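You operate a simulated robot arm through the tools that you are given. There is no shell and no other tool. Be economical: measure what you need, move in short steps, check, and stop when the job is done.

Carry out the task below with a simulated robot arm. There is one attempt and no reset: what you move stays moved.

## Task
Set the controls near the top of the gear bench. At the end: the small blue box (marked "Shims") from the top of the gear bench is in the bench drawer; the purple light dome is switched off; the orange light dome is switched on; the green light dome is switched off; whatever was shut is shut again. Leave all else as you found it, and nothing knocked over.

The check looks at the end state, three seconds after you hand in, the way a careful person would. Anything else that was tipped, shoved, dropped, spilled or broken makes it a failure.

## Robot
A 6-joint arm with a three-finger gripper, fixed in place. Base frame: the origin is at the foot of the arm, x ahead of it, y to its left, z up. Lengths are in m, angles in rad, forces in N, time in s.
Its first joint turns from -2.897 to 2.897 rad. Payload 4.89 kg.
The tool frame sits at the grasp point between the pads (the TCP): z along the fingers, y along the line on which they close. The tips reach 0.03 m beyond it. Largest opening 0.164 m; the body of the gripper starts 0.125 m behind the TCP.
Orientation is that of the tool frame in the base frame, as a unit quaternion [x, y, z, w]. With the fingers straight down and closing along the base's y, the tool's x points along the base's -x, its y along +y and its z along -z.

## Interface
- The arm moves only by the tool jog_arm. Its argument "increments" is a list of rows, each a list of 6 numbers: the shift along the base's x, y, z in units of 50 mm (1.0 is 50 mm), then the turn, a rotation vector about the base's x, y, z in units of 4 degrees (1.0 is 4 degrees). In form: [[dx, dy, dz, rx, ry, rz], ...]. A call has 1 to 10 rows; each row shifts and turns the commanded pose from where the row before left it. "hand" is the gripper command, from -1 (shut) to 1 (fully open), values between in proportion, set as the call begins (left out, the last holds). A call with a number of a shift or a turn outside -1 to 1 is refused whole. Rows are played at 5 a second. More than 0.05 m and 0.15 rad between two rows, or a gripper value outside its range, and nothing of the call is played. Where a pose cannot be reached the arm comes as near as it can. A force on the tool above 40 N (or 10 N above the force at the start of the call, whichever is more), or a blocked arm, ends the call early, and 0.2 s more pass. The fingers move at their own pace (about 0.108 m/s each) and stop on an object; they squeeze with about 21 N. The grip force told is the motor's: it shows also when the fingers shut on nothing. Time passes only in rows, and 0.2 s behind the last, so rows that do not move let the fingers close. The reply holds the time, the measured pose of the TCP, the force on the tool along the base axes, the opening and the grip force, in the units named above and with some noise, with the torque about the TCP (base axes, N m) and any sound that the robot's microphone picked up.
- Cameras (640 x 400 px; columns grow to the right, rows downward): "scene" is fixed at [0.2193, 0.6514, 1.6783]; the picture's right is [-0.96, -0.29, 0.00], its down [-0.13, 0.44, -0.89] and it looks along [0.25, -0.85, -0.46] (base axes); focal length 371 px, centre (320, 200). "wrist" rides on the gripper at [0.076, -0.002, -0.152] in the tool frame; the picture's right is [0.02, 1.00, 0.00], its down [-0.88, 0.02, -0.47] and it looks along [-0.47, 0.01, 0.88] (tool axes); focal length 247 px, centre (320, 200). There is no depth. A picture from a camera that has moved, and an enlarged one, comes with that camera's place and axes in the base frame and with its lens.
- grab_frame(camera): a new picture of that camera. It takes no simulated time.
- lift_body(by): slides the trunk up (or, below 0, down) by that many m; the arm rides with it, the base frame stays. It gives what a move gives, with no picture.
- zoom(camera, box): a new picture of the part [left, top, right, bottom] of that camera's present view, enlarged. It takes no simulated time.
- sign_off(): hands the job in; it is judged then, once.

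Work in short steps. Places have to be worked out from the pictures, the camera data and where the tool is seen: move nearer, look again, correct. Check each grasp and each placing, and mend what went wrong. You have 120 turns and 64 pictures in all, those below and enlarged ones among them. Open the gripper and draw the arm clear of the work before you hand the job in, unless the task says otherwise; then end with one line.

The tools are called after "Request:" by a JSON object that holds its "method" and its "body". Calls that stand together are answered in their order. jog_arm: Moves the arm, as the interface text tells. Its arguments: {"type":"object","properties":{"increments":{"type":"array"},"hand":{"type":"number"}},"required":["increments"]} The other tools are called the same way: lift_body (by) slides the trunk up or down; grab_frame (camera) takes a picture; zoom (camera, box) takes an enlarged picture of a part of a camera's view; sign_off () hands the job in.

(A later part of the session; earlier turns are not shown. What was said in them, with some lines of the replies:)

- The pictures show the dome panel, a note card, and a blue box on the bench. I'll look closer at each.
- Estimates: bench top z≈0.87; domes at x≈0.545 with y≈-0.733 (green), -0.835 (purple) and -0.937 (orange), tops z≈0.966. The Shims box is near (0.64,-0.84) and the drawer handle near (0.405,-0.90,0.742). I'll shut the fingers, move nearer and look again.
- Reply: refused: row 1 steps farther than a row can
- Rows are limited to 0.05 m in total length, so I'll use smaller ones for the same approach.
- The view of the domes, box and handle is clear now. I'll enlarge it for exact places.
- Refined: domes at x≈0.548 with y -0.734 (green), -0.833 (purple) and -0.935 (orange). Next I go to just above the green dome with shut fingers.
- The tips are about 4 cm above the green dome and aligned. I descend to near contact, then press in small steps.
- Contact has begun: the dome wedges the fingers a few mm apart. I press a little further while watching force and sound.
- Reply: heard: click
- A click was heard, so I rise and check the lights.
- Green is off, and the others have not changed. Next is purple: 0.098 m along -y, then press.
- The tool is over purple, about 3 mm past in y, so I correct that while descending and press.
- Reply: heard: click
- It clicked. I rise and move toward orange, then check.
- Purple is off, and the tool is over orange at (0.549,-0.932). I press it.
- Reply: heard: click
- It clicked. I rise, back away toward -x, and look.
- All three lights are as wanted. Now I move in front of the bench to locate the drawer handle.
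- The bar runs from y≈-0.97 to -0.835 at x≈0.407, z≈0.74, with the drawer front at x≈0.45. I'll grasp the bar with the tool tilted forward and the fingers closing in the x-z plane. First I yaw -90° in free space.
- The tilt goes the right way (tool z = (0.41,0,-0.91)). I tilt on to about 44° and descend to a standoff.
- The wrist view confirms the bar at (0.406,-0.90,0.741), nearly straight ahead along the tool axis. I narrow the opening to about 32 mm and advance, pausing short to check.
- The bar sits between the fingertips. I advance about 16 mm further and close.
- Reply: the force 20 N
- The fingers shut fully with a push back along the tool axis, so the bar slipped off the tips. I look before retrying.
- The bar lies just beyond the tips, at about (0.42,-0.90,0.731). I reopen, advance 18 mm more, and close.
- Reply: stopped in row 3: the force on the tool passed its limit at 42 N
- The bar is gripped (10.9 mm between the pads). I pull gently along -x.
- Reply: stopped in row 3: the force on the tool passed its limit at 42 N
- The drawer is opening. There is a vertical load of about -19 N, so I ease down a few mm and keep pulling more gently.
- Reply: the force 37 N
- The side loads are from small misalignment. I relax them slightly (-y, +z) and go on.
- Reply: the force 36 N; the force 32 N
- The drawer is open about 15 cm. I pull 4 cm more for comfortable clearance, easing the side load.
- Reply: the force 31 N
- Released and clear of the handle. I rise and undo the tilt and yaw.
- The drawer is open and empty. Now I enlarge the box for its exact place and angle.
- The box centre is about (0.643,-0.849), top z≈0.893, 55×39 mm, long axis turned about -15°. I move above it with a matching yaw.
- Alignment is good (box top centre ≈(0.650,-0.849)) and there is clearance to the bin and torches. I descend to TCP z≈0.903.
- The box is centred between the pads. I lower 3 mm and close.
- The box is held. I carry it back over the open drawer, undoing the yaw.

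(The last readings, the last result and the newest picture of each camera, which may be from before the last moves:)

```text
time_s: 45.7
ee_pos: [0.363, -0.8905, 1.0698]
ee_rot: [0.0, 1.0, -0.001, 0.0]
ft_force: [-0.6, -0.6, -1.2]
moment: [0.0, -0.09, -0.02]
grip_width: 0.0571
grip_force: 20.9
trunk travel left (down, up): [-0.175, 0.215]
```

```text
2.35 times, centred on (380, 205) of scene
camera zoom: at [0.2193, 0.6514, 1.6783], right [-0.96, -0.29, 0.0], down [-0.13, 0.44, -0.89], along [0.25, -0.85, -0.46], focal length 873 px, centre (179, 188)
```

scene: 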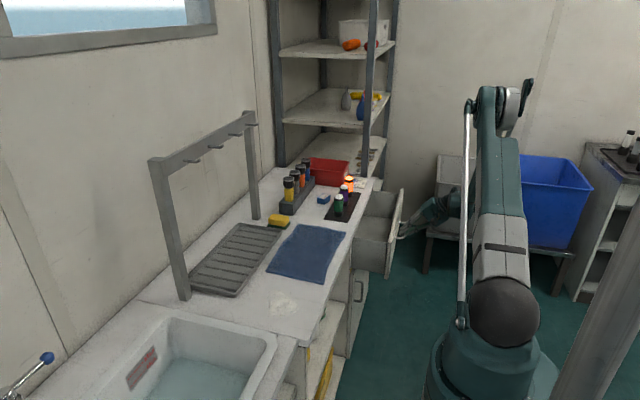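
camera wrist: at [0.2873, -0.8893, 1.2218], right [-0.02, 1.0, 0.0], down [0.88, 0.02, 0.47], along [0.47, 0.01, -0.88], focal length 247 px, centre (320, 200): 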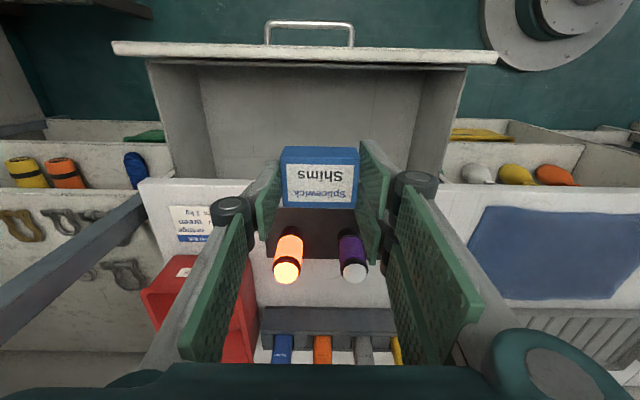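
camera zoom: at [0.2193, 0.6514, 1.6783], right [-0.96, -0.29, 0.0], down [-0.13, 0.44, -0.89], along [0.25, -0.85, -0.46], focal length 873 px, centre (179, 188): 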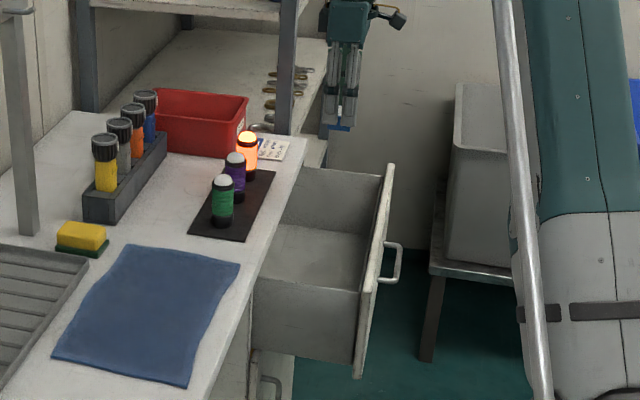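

The box hangs over the drawer mouth. Lowered straight down, the wrist camera would come close to the drawer front, so I yaw -45° before lowering part way.

Request:
{"method": "jog_arm", "body": {"increments": [[0.05, 0, 0, 0, 0, -1], [0.05, 0, 0, 0, 0, -1], [0.05, 0, 0, 0, 0, -1], [0.05, 0, 0, 0, 0, -1], [0.05, 0, 0, 0, 0, -1], [0, 0, 0, 0, 0, -1], [0, 0, 0, 0, 0, -1], [0, 0, 0, 0, 0, -1], [0, 0, 0, 0, 0, -1], [0, 0, 0, 0, 0, -1]]}}

Request:
{"method": "jog_arm", "body": {"increments": [[0, 0, -0.9, 0, 0, -1], [0, 0, -0.9, 0, 0, 0], [0, 0, -0.9, 0, 0, 0], [0, 0, -0.9, 0, 0, 0], [0, 0, -0.9, 0, 0, 0], [0, 0, 0, 0, 0, 0]]}}

Request:
{"method": "grab_frame", "body": {"camera": "wrist"}}

Request:
{"method": "zoom", "body": {"camera": "scene", "box": [320, 140, 440, 280]}}

```text
time_s: 47.9
ee_pos: [0.3785, -0.8899, 1.0689]
ee_rot: [0.343, 0.939, -0.001, -0.001]
ft_force: [0.3, -0.1, -0.3]
moment: [-0.04, -0.02, 0.02]
grip_width: 0.0574
grip_force: 21.7
trunk travel left (down, up): [-0.175, 0.215]
```

```text
time_s: 49.3
ee_pos: [0.3774, -0.8888, 0.8437]
ee_rot: [0.375, 0.927, -0.001, -0.001]
ft_force: [0.0, -0.2, -0.4]
moment: [0.02, 0.03, -0.01]
grip_width: 0.0573
grip_force: 21.3
trunk travel left (down, up): [-0.175, 0.215]
```

```text
29 pictures are left
camera wrist: at [0.3223, -0.8359, 0.9959], right [0.68, 0.73, 0.0], down [0.65, -0.6, 0.47], along [0.34, -0.32, -0.88], focal length 247 px, centre (320, 200)
```

wrist: 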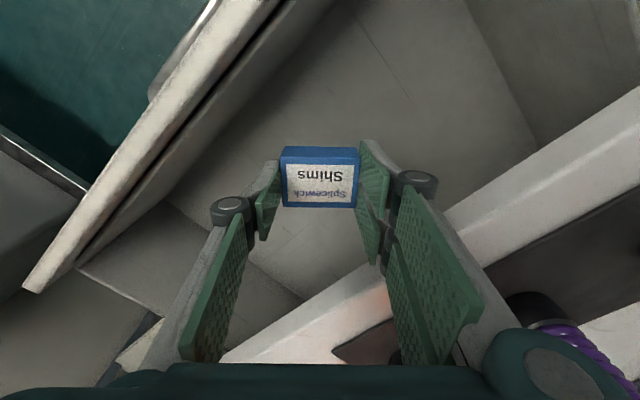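

```text
2.86 times, centred on (380, 210) of scene
camera zoom: at [0.2193, 0.6514, 1.6783], right [-0.96, -0.29, 0.0], down [-0.13, 0.44, -0.89], along [0.25, -0.85, -0.46], focal length 1061 px, centre (149, 171)
```

zoom: 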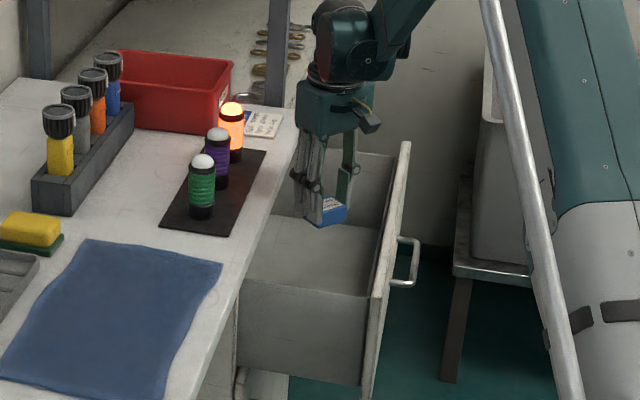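

There is about 2 cm clearance on both sides. I lower further, slowly near the floor (estimated z≈0.65).

Request:
{"method": "jog_arm", "body": {"increments": [[-0.05, 0, -0.8, 0, 0, 0], [0, 0, -0.8, 0, 0, 0], [0, 0, -0.7, 0, 0, 0], [0, 0, -0.3, 0, 0, 0]]}}

Request:
{"method": "zoom", "body": {"camera": "scene", "box": [330, 160, 430, 270]}}

Request:
{"method": "grab_frame", "body": {"camera": "wrist"}}

```text
time_s: 50.3
ee_pos: [0.3741, -0.8894, 0.7125]
ee_rot: [0.374, 0.927, -0.001, -0.002]
ft_force: [0.1, -0.6, -0.7]
moment: [-0.01, -0.01, 0.01]
grip_width: 0.0574
grip_force: 21.2
trunk travel left (down, up): [-0.175, 0.215]
```

```text
3.64 times, centred on (380, 215) of scene
camera zoom: at [0.2193, 0.6514, 1.6783], right [-0.96, -0.29, 0.0], down [-0.13, 0.44, -0.89], along [0.25, -0.85, -0.46], focal length 1350 px, centre (102, 146)
```

zoom: 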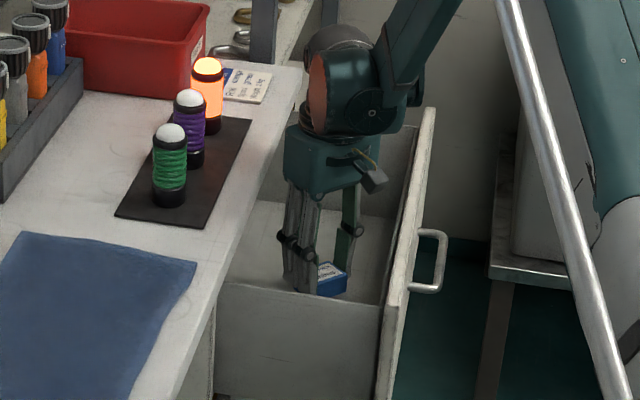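

```text
26 pictures are left
camera wrist: at [0.3203, -0.836, 0.866], right [0.68, 0.73, 0.0], down [0.65, -0.6, 0.47], along [0.34, -0.32, -0.88], focal length 247 px, centre (320, 200)
```

wrist: 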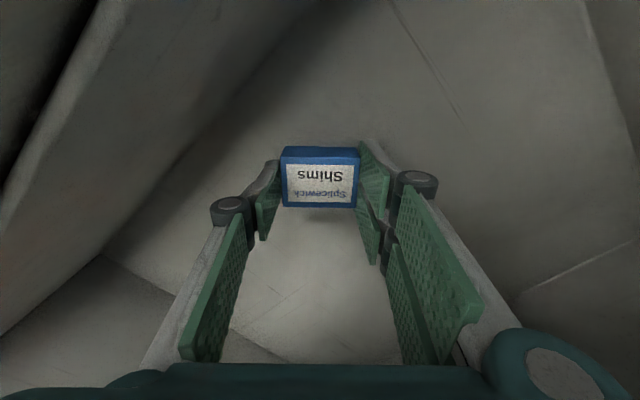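

The box is near the drawer floor. I lower in 4 mm steps until contact.

Request:
{"method": "jog_arm", "body": {"increments": [[0, 0, -0.1, 0, 0, 0], [0, 0, -0.1, 0, 0, 0], [0, 0, -0.1, 0, 0, 0]]}}

Request:
{"method": "jog_arm", "body": {"increments": [[0, 0, -0.08, 0, 0, 0], [0, 0, -0.08, 0, 0, 0]]}}

```text
time_s: 51.1
ee_pos: [0.3736, -0.8887, 0.6995]
ee_rot: [0.374, 0.927, -0.001, -0.002]
ft_force: [1.3, 0.4, -1.1]
moment: [0.0, 0.02, -0.01]
grip_width: 0.0571
grip_force: 20.8
trunk travel left (down, up): [-0.175, 0.215]
```

```text
time_s: 51.7
ee_pos: [0.3749, -0.8885, 0.6909]
ee_rot: [0.374, 0.927, -0.001, -0.001]
ft_force: [0.5, -1.0, 5.3]
moment: [0.05, -0.13, 0.02]
grip_width: 0.0574
grip_force: 20.6
trunk travel left (down, up): [-0.175, 0.215]
```

Contact with the floor (5 N). I open gently to just wider than the box, then rise.

Request:
{"method": "jog_arm", "body": {"increments": [[0, 0, 0, 0, 0, 0], [0, 0, 0, 0, 0, 0]], "hand": 0.1}}

Request:
{"method": "jog_arm", "body": {"increments": [[0, 0, 0.3, 0, 0, 0], [0, 0, 0.8, 0, 0, 0], [0, 0, 0.9, 0, 0, 0], [0, 0, 0.9, 0, 0, 0], [0, 0, 0.9, 0, 0, 0], [0, 0, 0.9, 0, 0, 0], [0, 0, 0.9, 0, 0, 0]]}}

Request:
{"method": "grab_frame", "body": {"camera": "wrist"}}

```text
time_s: 52.3
ee_pos: [0.3763, -0.8894, 0.6904]
ee_rot: [0.375, 0.927, -0.001, -0.001]
ft_force: [0.5, 0.5, 0.0]
moment: [0.0, 0.0, -0.02]
grip_width: 0.0901
grip_force: 0.0
trunk travel left (down, up): [-0.175, 0.215]
```

```text
time_s: 53.9
ee_pos: [0.3755, -0.8898, 0.9705]
ee_rot: [0.374, 0.927, -0.001, -0.002]
ft_force: [-0.1, -1.2, -0.8]
moment: [0.18, 0.08, -0.04]
grip_width: 0.0903
grip_force: 0.1
trunk travel left (down, up): [-0.175, 0.215]
```

```text
25 pictures are left
camera wrist: at [0.3209, -0.8359, 1.123], right [0.68, 0.73, 0.0], down [0.65, -0.6, 0.47], along [0.34, -0.32, -0.88], focal length 247 px, centre (320, 200)
```

wrist: 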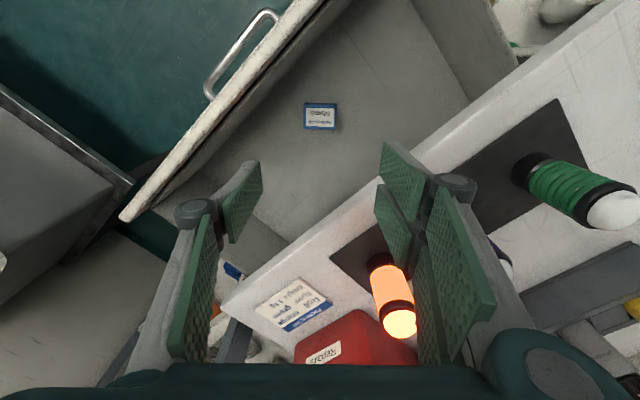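

The box stands upright in the drawer. I yaw back, close the fingers, and move out in front of the handle.

Request:
{"method": "jog_arm", "body": {"increments": [[-0.45, 0, 0, 0, 0, 1], [-0.45, 0, 0, 0, 0, 1], [-0.45, 0, 0, 0, 0, 1], [-0.45, 0, 0, 0, 0, 1], [-0.45, 0, 0, 0, 0, 1], [-0.45, 0, 0, 0, 0, 1], [-0.45, 0, 0, 0, 0, 1], [-0.45, 0, 0, 0, 0, 1], [-0.45, 0, 0, 0, 0, 1], [-0.45, 0, 0, 0, 0, 1]], "hand": -1}}

Request:
{"method": "jog_arm", "body": {"increments": [[-0.4, -0.2, 0, 0, 0, 1], [0, 0, -0.9, 0, 0, 0], [0, 0, -0.9, 0, 0, 0], [0, 0, -0.9, 0, 0, 0], [0, 0, -0.9, 0, 0, 0], [0, 0, -0.95, 0, 0, 0], [0, 0, 0, 0, 0, 0]]}}

Request:
{"method": "grab_frame", "body": {"camera": "wrist"}}

Request:
{"method": "zoom", "body": {"camera": "scene", "box": [330, 160, 450, 270]}}

```text
time_s: 56.1
ee_pos: [0.1503, -0.8875, 0.9696]
ee_rot: [0.034, 0.999, -0.002, -0.001]
ft_force: [0.5, -0.5, 0.4]
moment: [-0.01, 0.06, -0.03]
grip_width: 0.0001
grip_force: 21.6
trunk travel left (down, up): [-0.175, 0.215]
```

```text
time_s: 57.7
ee_pos: [0.1288, -0.8985, 0.7438]
ee_rot: [0.0, 1.0, -0.002, -0.001]
ft_force: [0.1, -0.1, -0.2]
moment: [0.02, -0.02, 0.01]
grip_width: 0.0
grip_force: 20.5
trunk travel left (down, up): [-0.175, 0.215]
```

```text
24 pictures are left
camera wrist: at [0.0527, -0.8986, 0.8957], right [-0.02, 1.0, 0.0], down [0.88, 0.02, 0.47], along [0.47, 0.01, -0.88], focal length 247 px, centre (320, 200)
```

wrist: 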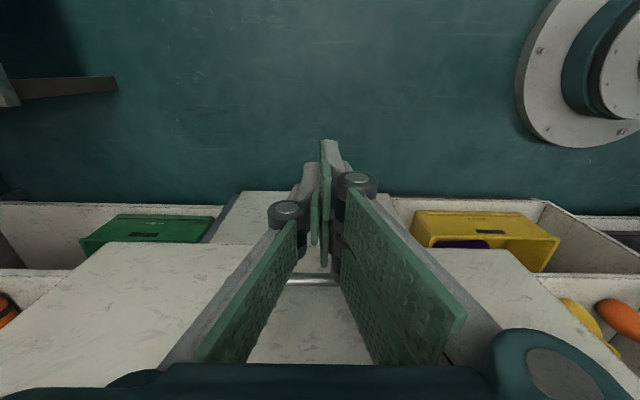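

```text
3.64 times, centred on (390, 215) of scene
camera zoom: at [0.2193, 0.6514, 1.6783], right [-0.96, -0.29, 0.0], down [-0.13, 0.44, -0.89], along [0.25, -0.85, -0.46], focal length 1350 px, centre (66, 146)
```

zoom: 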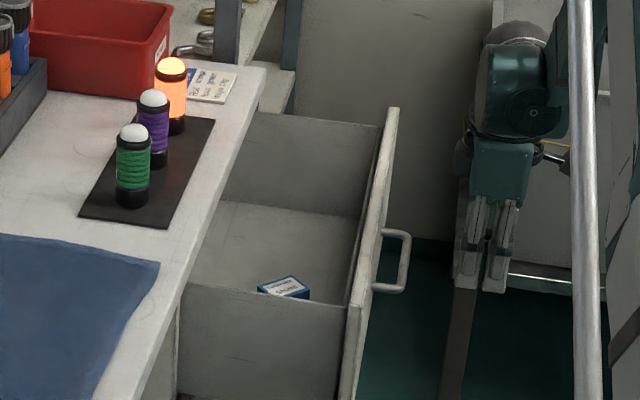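

The closed fingers are in front of the bar at the right height. I advance and push slowly.

Request:
{"method": "jog_arm", "body": {"increments": [[0.7, 0, 0, 0, 0, 0], [0.6, 0, 0, 0, 0, 0], [0.25, 0, 0, 0, 0, 0], [0.25, 0, 0, 0, 0, 0], [0.3, 0, 0, 0, 0, 0], [0.3, 0, 0, 0, 0, 0], [0.3, 0, 0, 0, 0, 0], [0.3, 0, 0, 0, 0, 0]]}}

Request:
{"method": "zoom", "body": {"camera": "scene", "box": [330, 160, 450, 270]}}

```text
time_s: 59.5
ee_pos: [0.2778, -0.8994, 0.7438]
ee_rot: [-0.001, 1.0, -0.002, 0.0]
ft_force: [-0.5, -0.5, -0.1]
moment: [0.04, -0.06, 0.01]
grip_width: 0.0
grip_force: 20.9
trunk travel left (down, up): [-0.175, 0.215]
```

```text
3.64 times, centred on (390, 215) of scene
camera zoom: at [0.2193, 0.6514, 1.6783], right [-0.96, -0.29, 0.0], down [-0.13, 0.44, -0.89], along [0.25, -0.85, -0.46], focal length 1350 px, centre (66, 146)
```

zoom: 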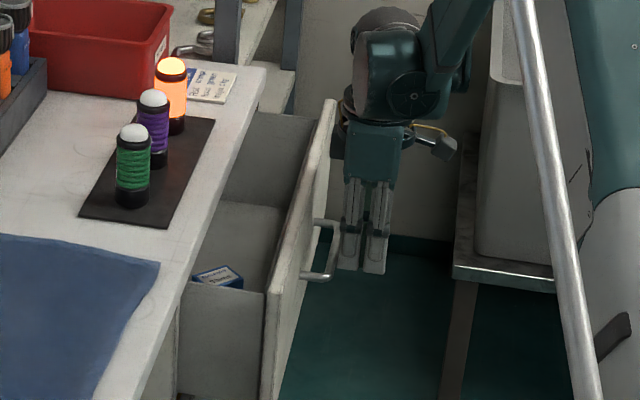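

The drawer is closing smoothly. I continue to near shut.

Request:
{"method": "jog_arm", "body": {"increments": [[0.3, 0, 0, 0, 0, 0], [0.3, 0, 0, 0, 0, 0], [0.3, 0, 0, 0, 0, 0], [0.3, 0, 0, 0, 0, 0], [0.3, 0, 0, 0, 0, 0], [0.3, 0, 0, 0, 0, 0], [0.25, 0, 0, 0, 0, 0]]}}

Request:
{"method": "zoom", "body": {"camera": "scene", "box": [320, 160, 420, 260]}}

```text
time_s: 61.1
ee_pos: [0.3805, -0.8997, 0.7429]
ee_rot: [0.0, 1.0, -0.001, -0.002]
ft_force: [-21.7, 5.7, -0.8]
moment: [0.35, 0.38, 0.2]
grip_width: 0.0001
grip_force: 21.1
trunk travel left (down, up): [-0.175, 0.215]
```

```text
4.00 times, centred on (370, 210) of scene
camera zoom: at [0.2193, 0.6514, 1.6783], right [-0.96, -0.29, 0.0], down [-0.13, 0.44, -0.89], along [0.25, -0.85, -0.46], focal length 1485 px, centre (120, 160)
```

zoom: 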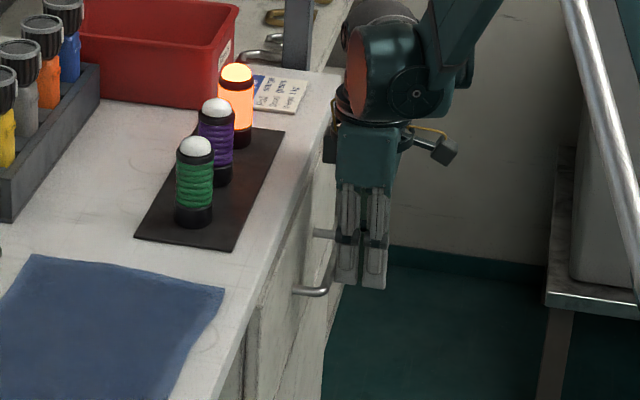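

It looks shut, with 22 N of resistance. I push a few mm more to confirm the stop.

Request:
{"method": "jog_arm", "body": {"increments": [[0.06, 0, 0, 0, 0, 0], [0.06, 0, 0, 0, 0, 0]]}}

```text
time_s: 61.5
ee_pos: [0.3793, -0.8996, 0.7427]
ee_rot: [0.002, 1.0, -0.001, -0.003]
ft_force: [-8.9, 2.2, -0.3]
moment: [0.03, 0.08, 0.05]
grip_width: 0.0003
grip_force: 21.0
trunk travel left (down, up): [-0.175, 0.215]
stopped in row 1: the force on the tool passed its limit at 46 N (the readings are from after the stop); the commanded pose is now the measured one
```

It is at a hard stop. I back off and compare the handle with the earlier picture taken with the drawer shut.

Request:
{"method": "jog_arm", "body": {"increments": [[-0.3, 0, 0, 0, 0, 0], [-0.9, 0, 0, 0, 0, 0], [-0.9, 0, 0, 0, 0, 0], [-0.5, 0, 0.8, 0, 0, 0], [0, 0, 0.95, 0, 0, 0], [0, 0, 0.95, 0, 0, 0], [0, 0, 0.95, 0, 0, 0]]}}

Request:
{"method": "zoom", "body": {"camera": "scene", "box": [330, 190, 410, 250]}}

```text
time_s: 63.1
ee_pos: [0.2504, -0.9015, 0.9224]
ee_rot: [0.002, 1.0, -0.001, -0.002]
ft_force: [0.3, -2.0, -1.0]
moment: [0.13, 0.02, 0.01]
grip_width: 0.0
grip_force: 21.1
trunk travel left (down, up): [-0.175, 0.215]
```

```text
6.67 times, centred on (370, 220) of scene
camera zoom: at [0.2193, 0.6514, 1.6783], right [-0.96, -0.29, 0.0], down [-0.13, 0.44, -0.89], along [0.25, -0.85, -0.46], focal length 2475 px, centre (-13, 67)
```

zoom: 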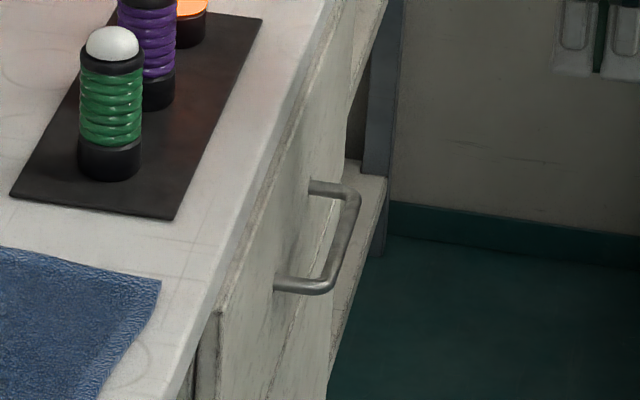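

The handle sits exactly where it did at the start, so the drawer is shut. I open the gripper, draw clear and do a final check.

Request:
{"method": "jog_arm", "body": {"increments": [[0, 0.3, 0.9, 0, 0, 0], [0, 0.3, 0.9, 0, 0, 0], [0, 0.6, 0.7, 0, 0, 0], [0, 0.6, 0.7, 0, 0, 0], [0, 0.6, 0.7, 0, 0, 0], [0, 0.6, 0.7, 0, 0, 0], [0, 0.6, 0.7, 0, 0, 0]], "hand": 1}}

Request:
{"method": "grab_frame", "body": {"camera": "wrist"}}

Request:
{"method": "zoom", "body": {"camera": "scene", "box": [250, 130, 410, 240]}}

```text
time_s: 64.7
ee_pos: [0.2507, -0.7216, 1.1891]
ee_rot: [0.001, 1.0, 0.0, -0.003]
ft_force: [-0.3, -2.0, -1.1]
moment: [0.34, 0.03, -0.03]
grip_width: 0.1641
grip_force: 0.0
trunk travel left (down, up): [-0.175, 0.215]
```

```text
19 pictures are left
camera wrist: at [0.1757, -0.7221, 1.3416], right [-0.02, 1.0, 0.0], down [0.88, 0.02, 0.47], along [0.47, 0.01, -0.88], focal length 247 px, centre (320, 200)
```

wrist: 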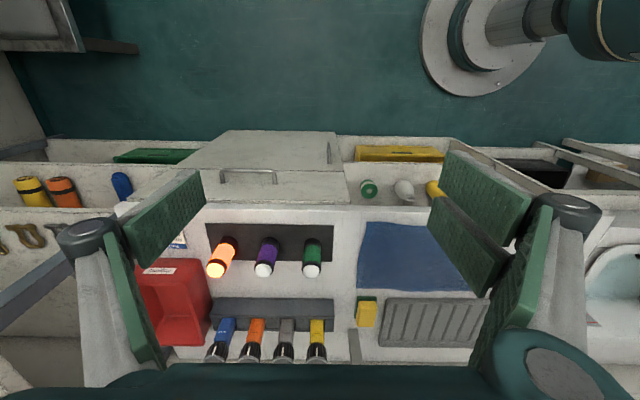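

```text
3.64 times, centred on (330, 185) of scene
camera zoom: at [0.2193, 0.6514, 1.6783], right [-0.96, -0.29, 0.0], down [-0.13, 0.44, -0.89], along [0.25, -0.85, -0.46], focal length 1350 px, centre (284, 254)
```

zoom: 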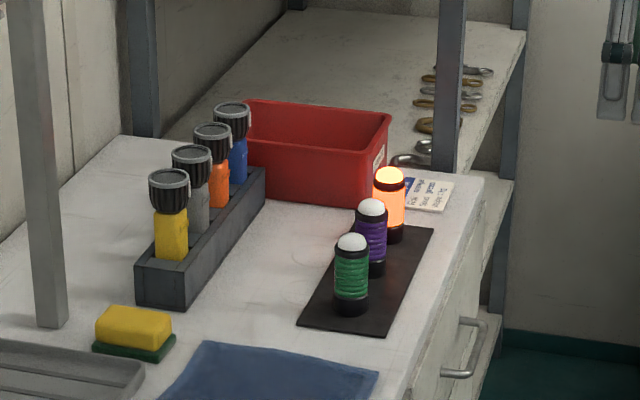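

Everything is as required: orange on, purple and green off, drawer shut with the Shims box inside, and nothing else moved. I hand in.

Request:
{"method": "sign_off", "body": {}}

```text
The job is handed in.
```

The Shims box is in the shut bench drawer, the orange dome is on, the purple and green domes are off, nothing else appears moved in the final pictures, and I've handed the job in.
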